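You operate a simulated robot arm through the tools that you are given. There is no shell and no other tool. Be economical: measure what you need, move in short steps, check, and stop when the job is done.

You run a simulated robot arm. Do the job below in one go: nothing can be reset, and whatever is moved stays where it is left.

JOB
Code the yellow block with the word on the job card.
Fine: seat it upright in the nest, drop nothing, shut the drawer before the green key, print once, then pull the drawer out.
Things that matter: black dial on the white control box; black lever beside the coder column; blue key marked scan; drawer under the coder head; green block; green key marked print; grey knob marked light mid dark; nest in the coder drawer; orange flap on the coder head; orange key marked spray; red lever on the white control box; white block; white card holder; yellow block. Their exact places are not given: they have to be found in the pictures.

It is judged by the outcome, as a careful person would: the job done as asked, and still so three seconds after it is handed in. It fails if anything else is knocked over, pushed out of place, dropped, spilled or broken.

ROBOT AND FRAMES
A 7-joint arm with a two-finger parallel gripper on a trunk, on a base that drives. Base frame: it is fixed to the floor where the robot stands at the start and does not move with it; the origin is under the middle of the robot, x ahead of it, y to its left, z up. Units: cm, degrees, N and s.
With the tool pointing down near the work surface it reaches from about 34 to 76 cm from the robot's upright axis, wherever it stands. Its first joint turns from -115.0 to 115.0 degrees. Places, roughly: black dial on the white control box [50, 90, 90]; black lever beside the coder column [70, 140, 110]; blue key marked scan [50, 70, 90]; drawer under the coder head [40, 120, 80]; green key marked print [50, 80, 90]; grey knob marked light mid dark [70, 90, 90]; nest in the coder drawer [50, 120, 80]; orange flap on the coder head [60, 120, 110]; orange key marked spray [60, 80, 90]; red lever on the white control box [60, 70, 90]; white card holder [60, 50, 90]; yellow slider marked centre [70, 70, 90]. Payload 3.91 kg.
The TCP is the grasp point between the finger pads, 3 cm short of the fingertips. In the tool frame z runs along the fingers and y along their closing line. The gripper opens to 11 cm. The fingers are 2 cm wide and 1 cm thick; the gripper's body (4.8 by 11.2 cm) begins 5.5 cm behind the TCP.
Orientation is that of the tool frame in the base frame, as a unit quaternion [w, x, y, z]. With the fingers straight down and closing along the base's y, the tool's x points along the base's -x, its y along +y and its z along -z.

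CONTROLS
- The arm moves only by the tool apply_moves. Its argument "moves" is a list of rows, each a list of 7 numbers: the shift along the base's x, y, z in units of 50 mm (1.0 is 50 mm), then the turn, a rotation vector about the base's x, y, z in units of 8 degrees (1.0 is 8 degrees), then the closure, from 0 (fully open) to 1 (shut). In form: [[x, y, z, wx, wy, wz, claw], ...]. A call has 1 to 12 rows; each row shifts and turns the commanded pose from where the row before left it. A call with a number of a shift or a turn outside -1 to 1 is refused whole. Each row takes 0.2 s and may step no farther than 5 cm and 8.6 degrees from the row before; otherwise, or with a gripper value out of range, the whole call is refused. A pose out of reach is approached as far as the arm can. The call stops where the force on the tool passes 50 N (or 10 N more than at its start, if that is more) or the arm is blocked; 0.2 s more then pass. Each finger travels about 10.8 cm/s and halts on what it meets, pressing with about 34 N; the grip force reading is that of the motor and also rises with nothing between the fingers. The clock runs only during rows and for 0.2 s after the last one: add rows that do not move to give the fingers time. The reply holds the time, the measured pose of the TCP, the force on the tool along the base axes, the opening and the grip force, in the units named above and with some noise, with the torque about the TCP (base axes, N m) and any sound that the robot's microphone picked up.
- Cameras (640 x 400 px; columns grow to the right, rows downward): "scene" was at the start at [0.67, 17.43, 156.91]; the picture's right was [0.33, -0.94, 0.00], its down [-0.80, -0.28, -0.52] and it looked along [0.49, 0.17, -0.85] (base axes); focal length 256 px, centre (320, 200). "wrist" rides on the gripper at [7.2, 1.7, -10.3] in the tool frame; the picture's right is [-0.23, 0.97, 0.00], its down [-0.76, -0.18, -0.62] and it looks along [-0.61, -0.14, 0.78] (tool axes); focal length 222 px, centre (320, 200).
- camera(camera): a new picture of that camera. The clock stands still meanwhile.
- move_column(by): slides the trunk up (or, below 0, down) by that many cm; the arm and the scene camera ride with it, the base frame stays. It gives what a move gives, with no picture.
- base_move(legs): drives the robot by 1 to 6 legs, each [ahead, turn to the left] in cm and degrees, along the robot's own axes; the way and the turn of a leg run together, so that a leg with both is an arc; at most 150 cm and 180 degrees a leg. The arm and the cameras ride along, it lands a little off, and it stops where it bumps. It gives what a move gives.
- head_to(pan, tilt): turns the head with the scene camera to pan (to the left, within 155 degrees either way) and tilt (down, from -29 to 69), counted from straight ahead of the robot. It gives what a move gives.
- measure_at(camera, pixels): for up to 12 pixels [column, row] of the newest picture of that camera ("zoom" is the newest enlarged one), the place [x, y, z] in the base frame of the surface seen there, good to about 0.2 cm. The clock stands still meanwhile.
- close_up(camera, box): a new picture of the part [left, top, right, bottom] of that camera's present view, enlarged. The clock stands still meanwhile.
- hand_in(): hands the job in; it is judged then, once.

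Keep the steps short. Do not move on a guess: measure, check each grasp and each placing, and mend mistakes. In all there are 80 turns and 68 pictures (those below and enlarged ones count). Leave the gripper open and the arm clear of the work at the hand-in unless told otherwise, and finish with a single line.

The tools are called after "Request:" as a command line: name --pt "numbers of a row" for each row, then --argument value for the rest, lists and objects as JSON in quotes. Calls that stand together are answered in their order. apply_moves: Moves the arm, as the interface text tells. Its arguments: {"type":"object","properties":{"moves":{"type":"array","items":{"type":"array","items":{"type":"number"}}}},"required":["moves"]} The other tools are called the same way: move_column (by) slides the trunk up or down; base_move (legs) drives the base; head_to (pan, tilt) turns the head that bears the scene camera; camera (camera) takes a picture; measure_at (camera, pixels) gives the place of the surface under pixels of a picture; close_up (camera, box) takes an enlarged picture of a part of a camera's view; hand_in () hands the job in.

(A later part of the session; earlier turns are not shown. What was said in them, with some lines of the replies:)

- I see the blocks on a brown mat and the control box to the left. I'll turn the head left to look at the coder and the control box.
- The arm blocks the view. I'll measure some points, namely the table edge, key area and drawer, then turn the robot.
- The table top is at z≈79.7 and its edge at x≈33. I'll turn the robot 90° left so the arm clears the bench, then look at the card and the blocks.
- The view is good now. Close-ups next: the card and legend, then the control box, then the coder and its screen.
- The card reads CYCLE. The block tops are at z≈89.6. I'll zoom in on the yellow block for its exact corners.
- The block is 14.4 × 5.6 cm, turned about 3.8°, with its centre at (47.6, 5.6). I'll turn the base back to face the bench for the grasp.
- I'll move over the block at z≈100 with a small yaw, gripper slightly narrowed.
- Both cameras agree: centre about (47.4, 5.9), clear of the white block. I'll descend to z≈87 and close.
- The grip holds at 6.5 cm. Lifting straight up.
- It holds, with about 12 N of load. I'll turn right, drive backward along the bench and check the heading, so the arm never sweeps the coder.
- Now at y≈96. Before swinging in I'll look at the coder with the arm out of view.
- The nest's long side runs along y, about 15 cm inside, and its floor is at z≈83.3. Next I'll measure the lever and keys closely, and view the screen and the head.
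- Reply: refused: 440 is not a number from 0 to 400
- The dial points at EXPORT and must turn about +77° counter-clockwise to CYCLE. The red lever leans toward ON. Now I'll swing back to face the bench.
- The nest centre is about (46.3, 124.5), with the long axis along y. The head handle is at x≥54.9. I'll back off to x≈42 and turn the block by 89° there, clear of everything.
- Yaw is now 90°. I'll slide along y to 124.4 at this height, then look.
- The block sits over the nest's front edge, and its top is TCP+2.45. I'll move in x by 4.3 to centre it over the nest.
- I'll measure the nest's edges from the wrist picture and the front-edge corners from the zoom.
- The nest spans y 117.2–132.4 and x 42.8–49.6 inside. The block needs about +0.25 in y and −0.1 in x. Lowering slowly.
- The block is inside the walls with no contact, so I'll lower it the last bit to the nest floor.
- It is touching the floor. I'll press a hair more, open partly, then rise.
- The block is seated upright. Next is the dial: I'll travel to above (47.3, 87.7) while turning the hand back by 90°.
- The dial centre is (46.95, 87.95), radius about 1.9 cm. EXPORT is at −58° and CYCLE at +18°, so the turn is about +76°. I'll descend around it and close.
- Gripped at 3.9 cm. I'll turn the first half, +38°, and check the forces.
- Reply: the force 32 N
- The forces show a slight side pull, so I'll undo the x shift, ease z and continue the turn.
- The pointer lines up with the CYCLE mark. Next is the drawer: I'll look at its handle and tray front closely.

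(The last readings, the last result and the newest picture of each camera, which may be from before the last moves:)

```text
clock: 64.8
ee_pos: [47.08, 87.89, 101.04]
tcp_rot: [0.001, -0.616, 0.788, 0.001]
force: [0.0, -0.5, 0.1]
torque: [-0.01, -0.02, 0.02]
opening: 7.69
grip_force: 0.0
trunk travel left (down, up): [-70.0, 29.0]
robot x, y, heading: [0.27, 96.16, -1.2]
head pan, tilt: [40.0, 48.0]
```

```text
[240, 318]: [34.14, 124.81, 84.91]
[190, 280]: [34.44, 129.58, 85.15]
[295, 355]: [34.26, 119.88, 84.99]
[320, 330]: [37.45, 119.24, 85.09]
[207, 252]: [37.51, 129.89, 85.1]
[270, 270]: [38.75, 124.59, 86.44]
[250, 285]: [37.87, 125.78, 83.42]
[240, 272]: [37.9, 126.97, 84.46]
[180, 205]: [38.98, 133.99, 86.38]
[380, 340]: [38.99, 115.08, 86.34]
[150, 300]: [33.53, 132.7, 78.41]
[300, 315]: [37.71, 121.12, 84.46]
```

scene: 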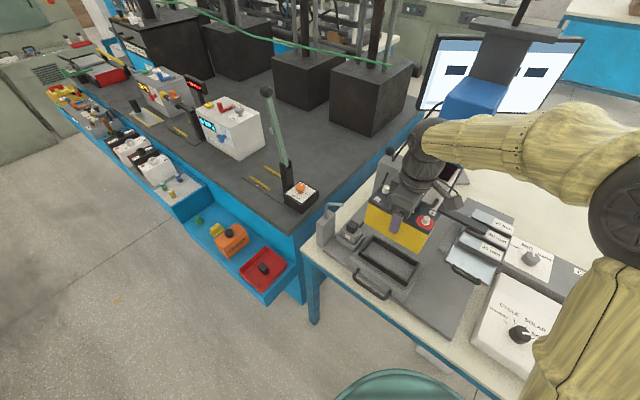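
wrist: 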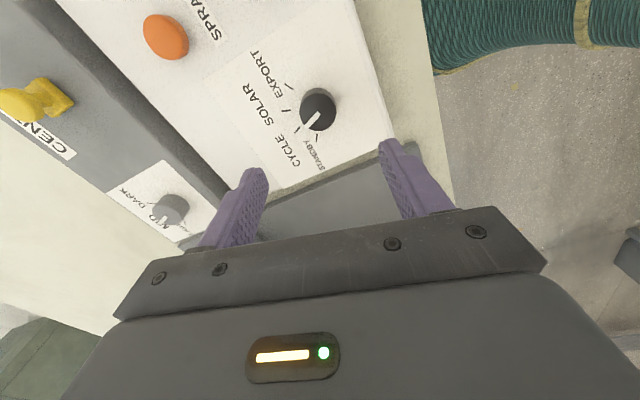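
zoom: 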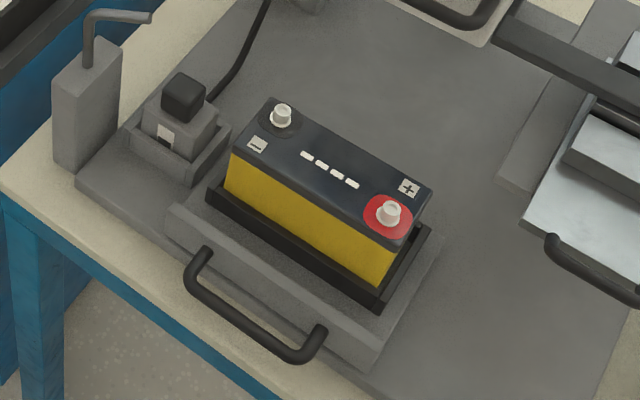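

The handle bar is at x≈34.65, z≈84.7, and the tray face at x≈37.8, leaving about a 2.6 cm gap. I'll approach with the fingers closing along x, tilted 16° so the hand stays away from the head, and hover first.

Request:
apply_moves --pt "-0.344 0.816 0 0 0 0.875 0.5" --pt "-0.344 0.816 0 0 0 0.875 0.5" --pt "-0.344 0.816 0 0 0 0 0.5" --pt "-0.344 0.816 0 0 0 0 0.764" --pt "-0.344 0.816 0 0 0 0 0.764" --pt "-0.344 0.816 0 0 0 0 0.764" --pt "-0.344 0.816 -0.4 0 -0.5 0 0.764" --pt "-0.344 0.816 -0.4 0 -0.5 0 0.764" --pt "-0.344 0.816 -0.4 0 -0.5 0 0.764" --pt "0 0 0 0 -0.5 0 0.764" --pt "0 0 0 0 0 0 0.764"

Request:
camera --camera "wrist"

Request:
camera --camera "scene"

```text
clock: 67.2
ee_pos: [31.81, 124.36, 95.37]
tcp_rot: [0.099, -0.7, 0.7, -0.099]
force: [0.4, 0.1, -0.5]
torque: [0.0, 0.01, 0.05]
opening: 2.61
grip_force: 0.1
trunk travel left (down, up): [-70.0, 29.0]
robot x, y, heading: [0.13, 95.8, -1.2]
head pan, tilt: [40.0, 48.0]
```

```text
34 pictures are left
```

wrist: 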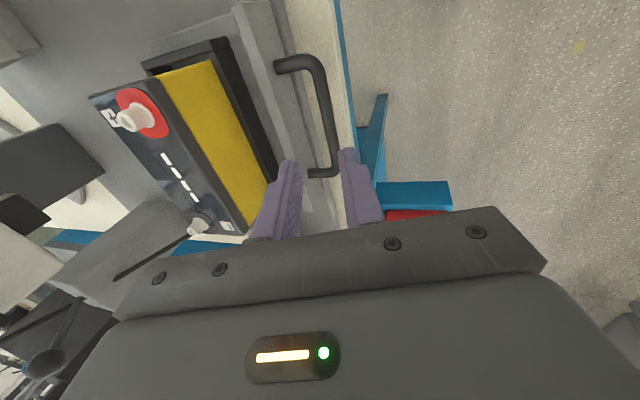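

```text
33 pictures are left
```

scene: 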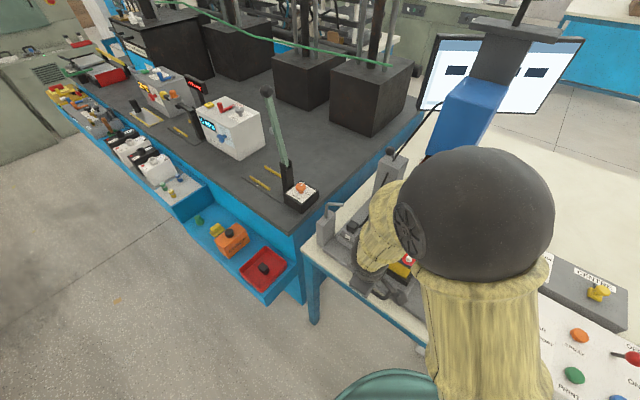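

Request:
measure_at --camera "wrist" --pixels '[[318, 100], [327, 100], [336, 100], [321, 130], [330, 130], [338, 130], [300, 130], [262, 60], [270, 100], [315, 60], [325, 172]]'

```text
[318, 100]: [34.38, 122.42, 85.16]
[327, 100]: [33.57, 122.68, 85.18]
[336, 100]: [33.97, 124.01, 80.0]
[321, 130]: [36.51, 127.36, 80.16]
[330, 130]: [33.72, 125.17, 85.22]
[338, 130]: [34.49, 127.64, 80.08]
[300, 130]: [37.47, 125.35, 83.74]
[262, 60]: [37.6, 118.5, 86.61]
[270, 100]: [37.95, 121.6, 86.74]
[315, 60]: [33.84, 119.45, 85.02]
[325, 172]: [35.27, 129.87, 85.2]
```

The bar top is at x≈34.0, z≈85.2. I'll descend around it to TCP (33.85, 124.4, 85.8).

Request:
apply_moves --pt "0.102 0 -0.5 0 0 0 0.764" --pt "0.102 0 -0.5 0 0 0 0.764" --pt "0.102 0 -0.5 0 0 0 0.764" --pt "0.102 0 -0.41 0 0 0 0.764" --pt "0 0 0 0 0 0 0.764"

Request:
camera --camera "wrist"

```text
clock: 68.3
ee_pos: [33.7, 124.64, 85.67]
tcp_rot: [0.099, -0.7, 0.7, -0.098]
force: [0.1, 0.0, 0.6]
torque: [0.01, -0.02, -0.01]
opening: 2.59
grip_force: 0.1
trunk travel left (down, up): [-70.0, 29.0]
robot x, y, heading: [0.18, 95.95, -0.9]
head pan, tilt: [40.0, 48.0]
```

```text
32 pictures are left
```

wrist: 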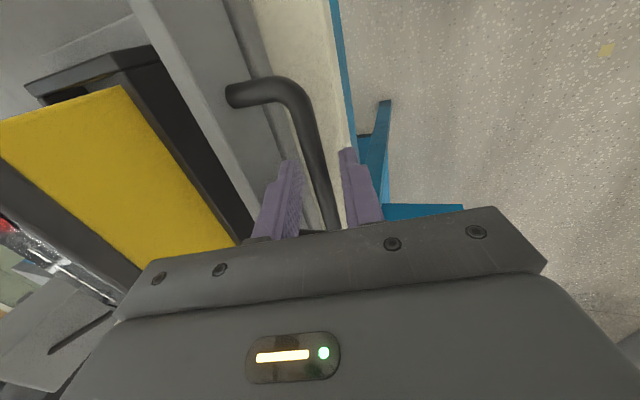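

The fingers straddle the bar without contact. Closing on it.

Request:
apply_moves --pt "0 0 0 0 0 0 0.9" --pt "0 0 0 0 0 0 1" --pt "0 0 0 0 0 0 1"

Request:
apply_moves --pt "0.2 0 0 0 0 0 1" --pt "0.3 0 0 0 0 0 1" --pt "0.4 0 0 0 0 0 1" --pt "0.4 0 0 0 0 0 1" --pt "0 0 0 0 0 0 1"

```text
clock: 69.2
ee_pos: [33.8, 124.64, 85.61]
tcp_rot: [0.099, -0.7, 0.7, -0.098]
force: [4.7, -0.7, 0.3]
torque: [-0.09, -0.06, 0.6]
opening: 1.18
grip_force: 44.9
trunk travel left (down, up): [-70.0, 29.0]
robot x, y, heading: [0.44, 95.88, -1.5]
head pan, tilt: [40.0, 48.0]
```

```text
clock: 70.3
ee_pos: [40.34, 124.59, 85.72]
tcp_rot: [0.1, -0.7, 0.701, -0.098]
force: [2.1, 1.4, -0.3]
torque: [-0.57, -0.04, 0.42]
opening: 1.18
grip_force: 45.3
trunk travel left (down, up): [-70.0, 29.0]
robot x, y, heading: [0.35, 95.91, -1.4]
head pan, tilt: [40.0, 48.0]
```

The drawer slides freely, 6.5 cm so far. I'll keep pushing and look midway at head clearance.

Request:
apply_moves --pt "0.3 0 0 0 0 0 1" --pt "0.3 0 0 0 0 0 1" --pt "0.2 0 0 0 0 0 1" --pt "0 0 0 0 0 0 1"

Request:
camera --camera "wrist"

Request:
camera --camera "scene"

```text
clock: 71.3
ee_pos: [44.12, 124.75, 85.68]
tcp_rot: [-0.097, 0.701, -0.699, 0.097]
force: [-0.3, 0.0, -14.7]
torque: [0.16, 0.05, 0.61]
opening: 1.13
grip_force: 45.4
trunk travel left (down, up): [-70.0, 29.0]
robot x, y, heading: [0.67, 95.97, -1.2]
head pan, tilt: [40.0, 48.0]
```

```text
31 pictures are left
```

wrist: 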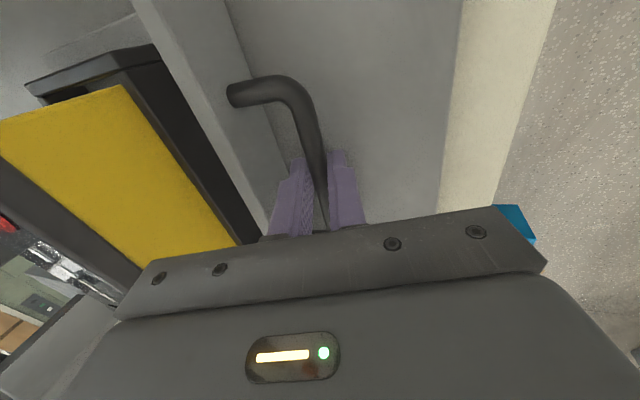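

```text
30 pictures are left
```

scene: 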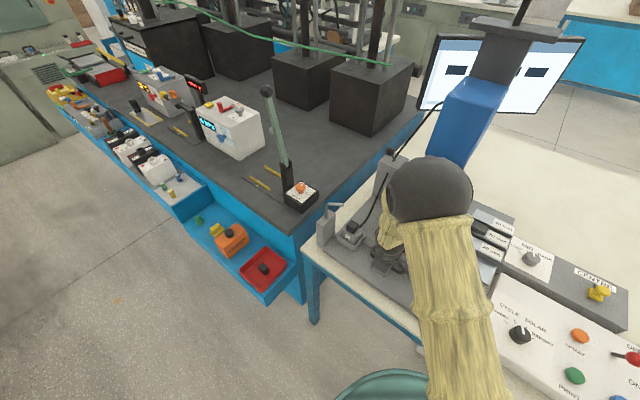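

Request:
apply_moves --pt "0.2 0 -0.015 0 0 0 1" --pt "0.2 0 0 0 0 0 1" --pt "0.2 0 0 0 0 0 1" --pt "0 0 0 0 0 0 1"

Request:
camera --camera "wrist"

```text
clock: 72.3
ee_pos: [47.17, 124.7, 85.79]
tcp_rot: [-0.099, 0.7, -0.7, 0.099]
force: [0.9, -1.4, -1.3]
torque: [-1.35, -0.06, 0.2]
opening: 1.16
grip_force: 45.0
trunk travel left (down, up): [-70.0, 29.0]
robot x, y, heading: [-0.0, 96.08, -1.1]
head pan, tilt: [40.0, 48.0]
```

```text
29 pictures are left
```

wrist: 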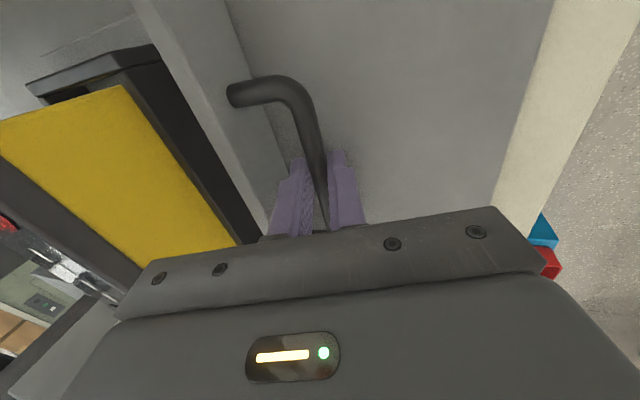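

No resistance yet and the head is clear. I'll continue in short steps until it stops.

Request:
apply_moves --pt "0.2 0 0 0 0 0 1" --pt "0.2 0 0 0 0 0 1" --pt "0.1 0 0 0 0 0 1" --pt "0 0 0 0 0 0 1"

Request:
apply_moves --pt "0.1 0 0 0 0 0 1" --pt "0.1 0 0 0 0 0 1" --pt "0.1 0 0 0 0 0 1" --pt "0.1 0 0 0 0 0 1" --pt "0 0 0 0 0 0 1"

```text
clock: 73.3
ee_pos: [49.71, 124.56, 85.71]
tcp_rot: [-0.099, 0.7, -0.7, 0.098]
force: [-1.7, -1.2, -1.0]
torque: [-0.64, 0.05, 0.4]
opening: 1.14
grip_force: 44.7
trunk travel left (down, up): [-70.0, 29.0]
robot x, y, heading: [0.87, 95.9, -1.0]
head pan, tilt: [40.0, 48.0]
```

```text
clock: 74.5
ee_pos: [50.85, 124.61, 85.67]
tcp_rot: [-0.096, 0.702, -0.699, 0.098]
force: [-48.0, -2.9, -5.4]
torque: [0.52, 0.64, 0.52]
opening: 1.14
grip_force: 44.7
trunk travel left (down, up): [-70.0, 29.0]
robot x, y, heading: [0.03, 95.93, -1.0]
head pan, tilt: [40.0, 48.0]
```

The stop is felt at x≈50.85 with about 48 N, a travel of 17 cm. I'll relax, release, retreat along the tool axis and look.

Request:
apply_moves --pt "-0.08 0 0 0 0 0 1" --pt "0 0 0 0 0 0 0.85" --pt "0 0 0 0 0 0 0.78" --pt "0 0 0 0 0 0 0.78"

Request:
apply_moves --pt "-0.102 0 0.36 0 0 0 0.78" --pt "-0.15 0 0.5 0 0 0 0.78" --pt "-0.6 0 0.5 0 0 0 0.78" --pt "-0.8 0 0.5 0 0 0 0.78" --pt "-0.8 0 0.5 0 0 0 0.78" --pt "0 -0.8 0 0 0 0 0.78" --pt "0 -0.8 0 0 0 0 0.78" --pt "0 -0.8 0 0 0 0 0.78" --pt "0 -0.8 0 0 0 0 0.78" --pt "0 -0.8 0 0 0 0 0.78" --pt "0 0 0 0 0 0 0.78"

Request:
camera --camera "scene"

```text
clock: 75.5
ee_pos: [51.45, 124.57, 85.91]
tcp_rot: [0.1, -0.7, 0.701, -0.099]
force: [-1.1, 0.1, 0.5]
torque: [0.01, 0.01, 0.03]
opening: 2.48
grip_force: 0.2
trunk travel left (down, up): [-70.0, 29.0]
robot x, y, heading: [0.12, 95.95, -1.3]
head pan, tilt: [40.0, 48.0]
```

```text
clock: 78.0
ee_pos: [38.9, 104.78, 97.48]
tcp_rot: [-0.099, 0.7, -0.7, 0.098]
force: [0.6, -0.4, -1.6]
torque: [-0.03, 0.01, -0.04]
opening: 2.41
grip_force: 0.0
trunk travel left (down, up): [-70.0, 29.0]
robot x, y, heading: [0.45, 95.83, -1.0]
head pan, tilt: [40.0, 48.0]
```

```text
28 pictures are left
```

scene: 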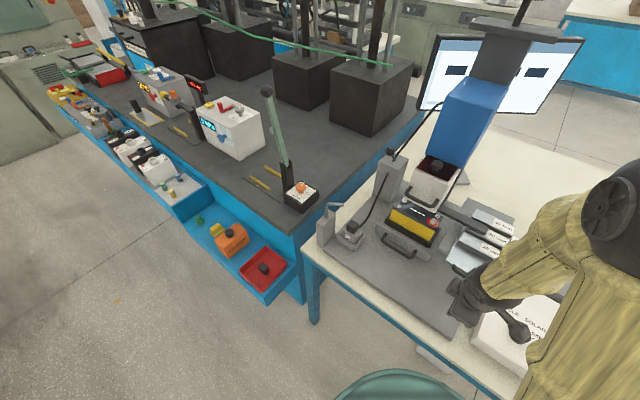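

Request:
close_up --camera "scene" --box '[340, 130, 500, 280]'

```text
2.67 times, centred on (420, 205) of scene
```

zoom: 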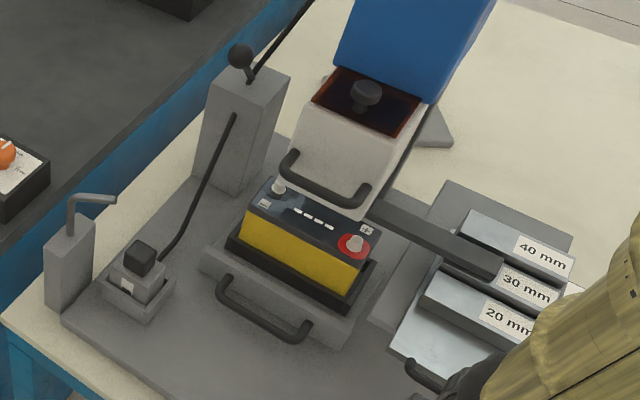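

Request:
measure_at --camera "zoom" --pixels '[[246, 220], [362, 262], [315, 218], [356, 242], [262, 324], [232, 240], [345, 308], [330, 205], [360, 218], [385, 205], [278, 186], [300, 140]]'

Request:
measure_at --camera "zoom" --pixels '[[315, 100], [400, 137], [380, 190], [362, 219], [440, 240], [500, 265], [285, 170], [130, 285], [400, 255], [290, 165]]'

```text
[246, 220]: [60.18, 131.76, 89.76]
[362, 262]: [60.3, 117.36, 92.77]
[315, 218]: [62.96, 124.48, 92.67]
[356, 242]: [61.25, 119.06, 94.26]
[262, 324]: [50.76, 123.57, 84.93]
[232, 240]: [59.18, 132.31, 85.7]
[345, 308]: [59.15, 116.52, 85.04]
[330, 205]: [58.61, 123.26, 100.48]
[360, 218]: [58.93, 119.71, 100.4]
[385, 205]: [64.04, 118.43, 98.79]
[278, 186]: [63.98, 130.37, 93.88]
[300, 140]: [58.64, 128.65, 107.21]
```

```text
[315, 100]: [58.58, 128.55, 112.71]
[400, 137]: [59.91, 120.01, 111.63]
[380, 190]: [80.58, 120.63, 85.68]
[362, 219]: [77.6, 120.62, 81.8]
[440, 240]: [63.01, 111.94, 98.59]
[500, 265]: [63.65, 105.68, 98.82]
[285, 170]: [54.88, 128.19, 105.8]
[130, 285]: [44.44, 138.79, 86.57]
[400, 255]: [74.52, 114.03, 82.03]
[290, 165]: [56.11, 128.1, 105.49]
```

The drawer is shut and the block sits under the head, centred at about (63.4, 124.5). Before printing I'll check the lever, flap and knob states once.

Request:
close_up --camera "scene" --box '[370, 100, 470, 220]'

Request:
camera --camera "wrist"

```text
3.33 times, centred on (420, 160) of scene
```

zoom: 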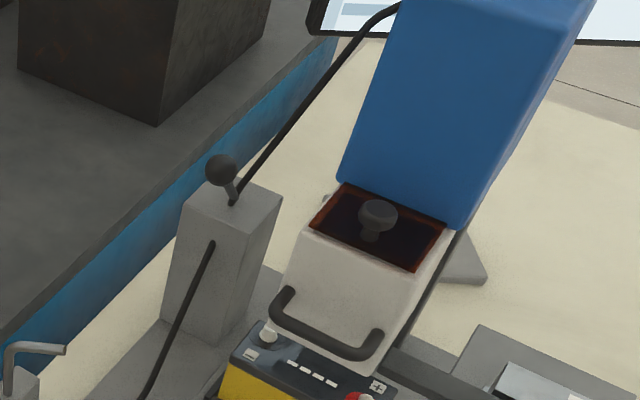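

```text
25 pictures are left
```

wrist: 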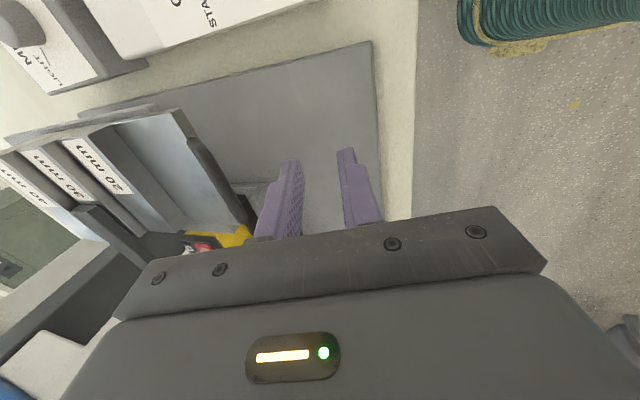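

All looks in its normal state. I'll move over the green key with fingers shut and the tool upright again.

Request:
apply_moves --pt "0 -0.578 0.1 0 0.5 0 1" --pt "0 -0.578 0.1 0 0.5 0 1" --pt "0.1 -0.578 0 0 0.5 0 1" --pt "0.1 -0.578 0 0 0.5 0 1" --pt "0.18 -0.578 0 0 0 -0.9 1" --pt "0.18 -0.578 0 0 0 -0.9 1" --pt "0.18 -0.578 0 0 0 -0.9 1" --pt "0.18 -0.578 0 0 0 -0.9 1" --pt "0.2 -0.578 0 0 0 -0.9 1" --pt "0.2 -0.578 0 0 0 -0.9 1" --pt "0 0 0 0 0 -0.9 1" --pt "0 0 0 0 0 -0.9 1"

Request:
camera --camera "wrist"

```text
clock: 80.5
ee_pos: [45.67, 75.79, 98.63]
tcp_rot: [0.001, -0.278, 0.961, 0.0]
force: [-0.5, -0.5, -0.2]
torque: [0.03, -0.01, -0.03]
opening: 0.01
grip_force: 33.5
trunk travel left (down, up): [-70.0, 29.0]
robot x, y, heading: [0.32, 95.78, -0.9]
head pan, tilt: [40.0, 48.0]
```

```text
24 pictures are left
```

wrist: 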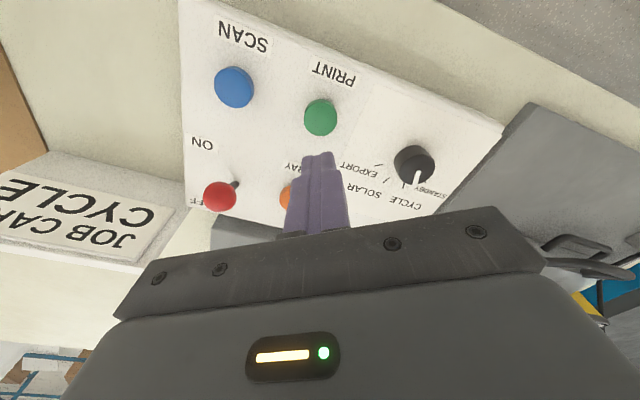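

Request:
measure_at --camera "wrist" --pixels '[[320, 116], [306, 116], [335, 116], [320, 101], [320, 130], [350, 130]]'

Request:
close_up --camera "wrist" --box '[360, 110, 460, 210]'

```text
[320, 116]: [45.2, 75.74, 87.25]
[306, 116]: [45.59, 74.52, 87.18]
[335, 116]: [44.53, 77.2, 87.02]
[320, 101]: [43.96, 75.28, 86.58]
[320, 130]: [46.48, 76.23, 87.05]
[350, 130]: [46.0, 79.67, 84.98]
```

```text
4.00 times, centred on (410, 160) of wrist
```

zoom: 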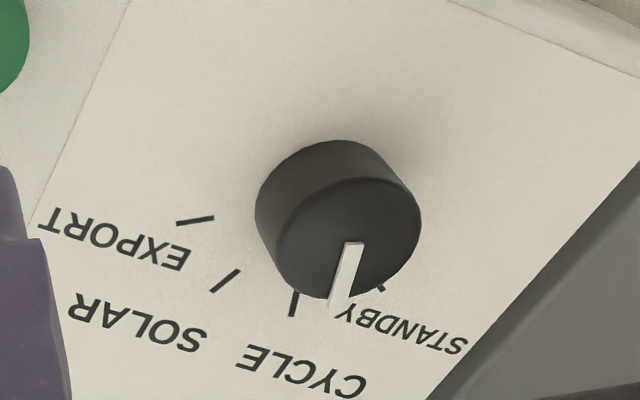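

The dial is confirmed on CYCLE. The green key centre is (45.3, 75.8), top z≈87.2. I'll approach to just above it, then press in small steps.

Request:
apply_moves --pt "-0.07 0 -0.6 0 0 0 1" --pt "0 0 -0.6 0 0 0 1" --pt "0 0 -0.38 0 0 0 1" --pt "0 0 0 0 0 0 1"

Request:
apply_moves --pt "0 0 -0.05 0 0 0 1" --pt "0 0 -0.05 0 0 0 1" --pt "0 0 -0.05 0 0 0 1" --pt "0 0 -0.05 0 0 0 1"

```text
clock: 81.5
ee_pos: [45.25, 75.74, 90.66]
tcp_rot: [0.001, -0.279, 0.96, 0.001]
force: [0.0, -0.2, -0.5]
torque: [0.0, 0.02, -0.03]
opening: 0.02
grip_force: 33.7
trunk travel left (down, up): [-70.0, 29.0]
robot x, y, heading: [0.56, 96.08, -1.1]
head pan, tilt: [40.0, 48.0]
```

```text
clock: 82.5
ee_pos: [45.28, 75.84, 89.69]
tcp_rot: [0.001, -0.278, 0.96, 0.001]
force: [0.4, 0.2, 1.1]
torque: [-0.02, -0.04, 0.04]
opening: 0.0
grip_force: 33.7
trunk travel left (down, up): [-70.0, 29.0]
robot x, y, heading: [0.28, 95.95, -1.1]
head pan, tilt: [40.0, 48.0]
```

The tips are about 0.5 cm into the key's travel with light force and no sound yet. Pressing on.

Request:
apply_moves --pt "0 0 -0.04 0 0 0 1" --pt "0 0 -0.04 0 0 0 1" --pt "0 0 0 0 0 0 1"

```text
clock: 83.3
ee_pos: [45.29, 75.77, 89.32]
tcp_rot: [0.001, -0.279, 0.96, 0.0]
force: [0.5, -0.6, 6.6]
torque: [0.03, -0.04, -0.03]
opening: 0.0
grip_force: 34.3
trunk travel left (down, up): [-70.0, 29.0]
robot x, y, heading: [0.28, 96.09, -1.2]
head pan, tilt: [40.0, 48.0]
heard: click
```

A click at 6.6 N: the key is pressed. I'll release it by rising, then look at the coder.

Request:
apply_moves --pt "0 0 0.3 0 0 0 1" --pt "0 0 0.6 0 0 0 1" --pt "0 0 0.8 0 0 0 1" --pt "0 0 0.6 0 0 0 1" --pt "0 0 0 0 0 0 1" --pt "0 0 0 0 0 0 1" --pt "0 0 0 0 0 0 1" --pt "0 0 0 0 0 0 1" --pt "0 0 0 0 0 0 1" --pt "0 0 0 0 0 0 1"

Request:
camera --camera "scene"

```text
clock: 85.5
ee_pos: [45.49, 75.94, 100.98]
tcp_rot: [0.002, -0.279, 0.96, 0.0]
force: [0.2, 0.2, 0.0]
torque: [0.0, 0.0, 0.0]
opening: 0.02
grip_force: 34.3
trunk travel left (down, up): [-70.0, 29.0]
robot x, y, heading: [0.19, 95.63, -0.8]
head pan, tilt: [40.0, 48.0]
```

```text
22 pictures are left
```

scene: 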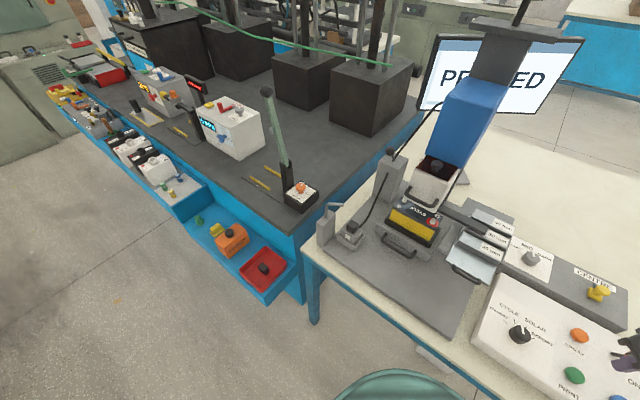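

The screen reads PRINTED and the block top carries the word. Now I'll return to the drawer handle and hover in front of it.

Request:
apply_moves --pt "-0.1 0.96 0 0 0 0.9 1" --pt "-0.1 0.96 0 0 0 0.9 1" --pt "-0.1 0.96 0 0 0 0.9 1" --pt "0 0.97 0 0 0 0.9 1" --pt "0 0.97 0 0 0 0.9 0.9" --pt "0 0.97 0 0 0 0.9 0.764" --pt "0 0.97 0 0 0 0.9 0.764" --pt "0 0.97 0 0 0 0.9 0.764" --pt "0 0.97 0 0 -0.5 0 0.764" --pt "0 0.97 -0.1 0 -0.5 0 0.764" --pt "0 0 -0.5 0 -0.5 0 0.764" --pt "0 0 -0.5 0 -0.5 0 0.764"

Request:
camera --camera "wrist"

```text
clock: 88.2
ee_pos: [43.69, 124.23, 95.27]
tcp_rot: [-0.1, 0.701, -0.7, 0.097]
force: [-0.5, 0.3, -0.3]
torque: [-0.03, 0.04, -0.01]
opening: 2.6
grip_force: 0.0
trunk travel left (down, up): [-70.0, 29.0]
robot x, y, heading: [0.42, 95.68, -1.2]
head pan, tilt: [40.0, 48.0]
```

```text
21 pictures are left
```

wrist: 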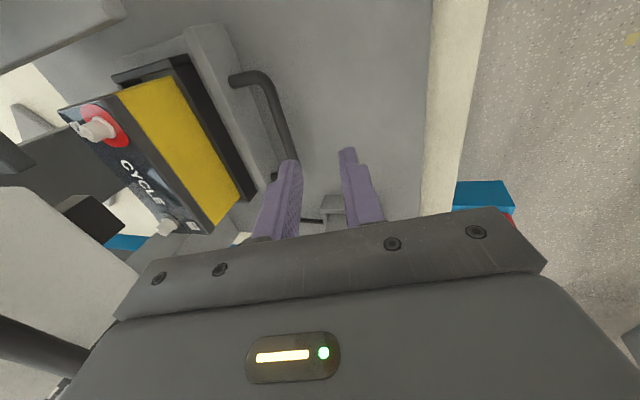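

CYCLE is visibly printed on the top. I'll measure the handle bar and tray face here.

Request:
measure_at --camera "wrist" --pixels '[[262, 95], [268, 95], [275, 95], [276, 130], [283, 130], [288, 130], [245, 130], [285, 150], [250, 150]]'

```text
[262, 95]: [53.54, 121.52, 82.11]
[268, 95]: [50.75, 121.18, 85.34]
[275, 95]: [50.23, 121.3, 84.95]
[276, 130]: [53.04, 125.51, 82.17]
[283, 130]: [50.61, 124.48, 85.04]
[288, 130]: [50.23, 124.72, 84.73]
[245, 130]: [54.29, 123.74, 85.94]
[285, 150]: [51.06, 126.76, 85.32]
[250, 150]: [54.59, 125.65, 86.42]
```

The bar is centred at x≈50.7. I'll move forward 4.2, then descend along the tool axis around the bar.

Request:
apply_moves --pt "0.42 0 0 0 0 0 0.764" --pt "0.42 0 0 0 0 0 0.764" --pt "0.137 0 -0.478 0 0 0 0.764" --pt "0.137 0 -0.478 0 0 0 0.764" --pt "0.137 0 -0.478 0 0 0 0.764" --pt "0.137 0 -0.47 0 0 0 0.764" --pt "0 0 0 0 0 0 0.764"

Request:
camera --camera "wrist"

```text
clock: 89.8
ee_pos: [50.81, 124.04, 85.73]
tcp_rot: [0.099, -0.7, 0.701, -0.098]
force: [0.2, 0.3, 0.0]
torque: [0.0, 0.0, -0.04]
opening: 2.6
grip_force: 0.0
trunk travel left (down, up): [-70.0, 29.0]
robot x, y, heading: [0.56, 96.15, -1.2]
head pan, tilt: [40.0, 48.0]
```

```text
20 pictures are left
```

wrist: 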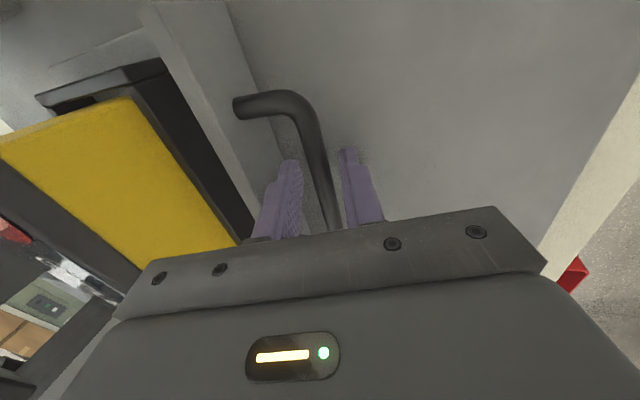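

The bar lies between the fingers. I'll close and pull out gently.

Request:
apply_moves --pt "0 0 0 0 0 0 0.9" --pt "0 0 0 0 0 0 1" --pt "0 0 0 0 0 0 1" --pt "-0.1 0 0 0 0 0 1" --pt "-0.2 0 0 0 0 0 1" --pt "-0.3 0 0 0 0 0 1" --pt "-0.3 0 0 0 0 0 1" --pt "-0.3 0 0 0 0 0 1" --pt "-0.3 0 0 0 0 0 1" --pt "0 0 0 0 0 0 1"

Request:
apply_moves --pt "-0.3 0 0 0 0 0 1" --pt "-0.3 0 0 0 0 0 1" --pt "-0.3 0 0 0 0 0 1" --pt "-0.3 0 0 0 0 0 1" --pt "-0.2 0 0 0 0 0 1" --pt "0 0 0 0 0 0 1"

```text
clock: 92.0
ee_pos: [43.09, 123.97, 85.6]
tcp_rot: [-0.097, 0.7, -0.7, 0.097]
force: [-1.5, -3.3, -12.0]
torque: [-0.22, 0.05, 0.5]
opening: 1.15
grip_force: 44.9
trunk travel left (down, up): [-70.0, 29.0]
robot x, y, heading: [0.4, 95.88, -1.0]
head pan, tilt: [40.0, 48.0]
```

```text
clock: 93.3
ee_pos: [36.23, 124.05, 85.78]
tcp_rot: [-0.098, 0.701, -0.7, 0.097]
force: [-0.3, -2.6, -15.4]
torque: [0.32, 0.08, 0.62]
opening: 1.15
grip_force: 44.7
trunk travel left (down, up): [-70.0, 29.0]
robot x, y, heading: [0.11, 95.97, -0.8]
head pan, tilt: [40.0, 48.0]
```

Near fully out: 36.2, and it began at 33.8. I'll pull the rest in small steps until it stops.

Request:
apply_moves --pt "-0.2 0 -0.01 0 0 0 1" --pt "-0.2 0 0 0 0 0 1" --pt "-0.1 0 0 0 0 0 1" --pt "-0.05 0 0 0 0 0 1" --pt "0 0 0 0 0 0 1"

```text
clock: 94.5
ee_pos: [33.8, 124.04, 85.66]
tcp_rot: [0.099, -0.699, 0.702, -0.097]
force: [21.6, -1.6, 8.5]
torque: [-1.31, -0.29, 0.38]
opening: 1.17
grip_force: 45.1
trunk travel left (down, up): [-70.0, 29.0]
robot x, y, heading: [0.58, 95.77, -1.2]
head pan, tilt: [40.0, 48.0]
```

It is at the out-stop, x=33.8, as at the start. I'll ease off, release, and lift away along the tool axis.

Request:
apply_moves --pt "0.04 0 0 0 0 0 1" --pt "0 0 0 0 0 0 0.85" --pt "0 0 0 0 0 0 0.77" --pt "0 0 0 0 0 0 0.77" --pt "-0.1 0 0.36 0 0 0 0.77" --pt "-0.14 0 0.5 0 0 0 0.77" --pt "-0.1 0 0.8 0 0 0 0.77" --pt "0 0 0.8 0 0 0 0.5" --pt "0 0 0 0 0 0 0.3"

Request:
apply_moves --pt "0 -0.8 0.2 0 0.5 0 0" --pt "0 -0.8 0.2 0 0.5 0 0" --pt "0.2 -0.8 0.2 0 0.5 0 0" --pt "0.2 -0.8 0.2 0 0.5 0 0" --pt "0.2 -0.8 0.2 0 0 -0.5 0" --pt "0.2 -0.8 0.2 0 0 -0.5 0" --pt "0.2 -0.8 0.2 0 0 -0.5 0" --pt "0 -0.8 0 0 0 -0.5 0" --pt "0 0 0 0 0 0 0"

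Request:
camera --camera "scene"

Request:
close_up --camera "scene" --box '[310, 130, 470, 310]'

```text
clock: 96.5
ee_pos: [31.92, 124.05, 97.91]
tcp_rot: [0.099, -0.7, 0.701, -0.099]
force: [0.6, 0.1, 0.2]
torque: [-0.01, 0.0, -0.01]
opening: 7.69
grip_force: 0.1
trunk travel left (down, up): [-70.0, 29.0]
robot x, y, heading: [0.16, 95.7, -0.9]
head pan, tilt: [40.0, 48.0]
```

```text
clock: 98.5
ee_pos: [36.86, 92.34, 105.19]
tcp_rot: [0.001, -0.601, 0.799, 0.0]
force: [0.2, 0.3, -0.1]
torque: [-0.01, 0.0, 0.0]
opening: 11.0
grip_force: 0.1
trunk travel left (down, up): [-70.0, 29.0]
robot x, y, heading: [0.2, 95.89, -1.3]
head pan, tilt: [40.0, 48.0]
```

```text
19 pictures are left
```

scene: 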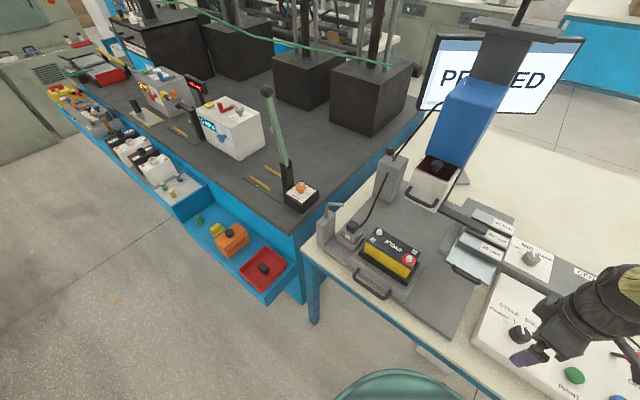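

```text
2.22 times, centred on (390, 220) of scene
```

zoom: 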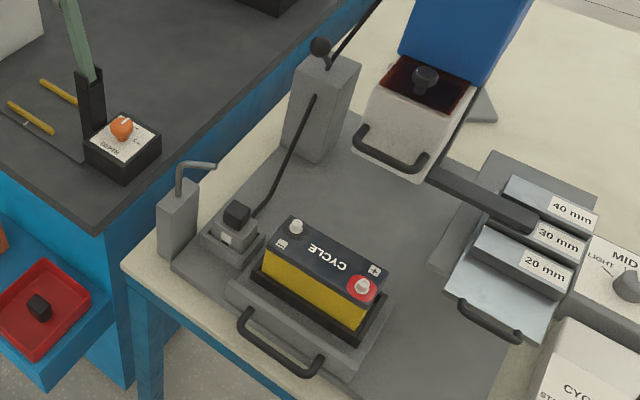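

The block reads CYCLE and sits upright in the nest. The drawer is out, the gripper is open and the arm is clear. Handing in.

Request:
hand_in

```text
The job is handed in.
```

The yellow block is printed with CYCLE and sits upright in the nest; the drawer is pulled out, the green key was pressed once, and nothing was dropped.
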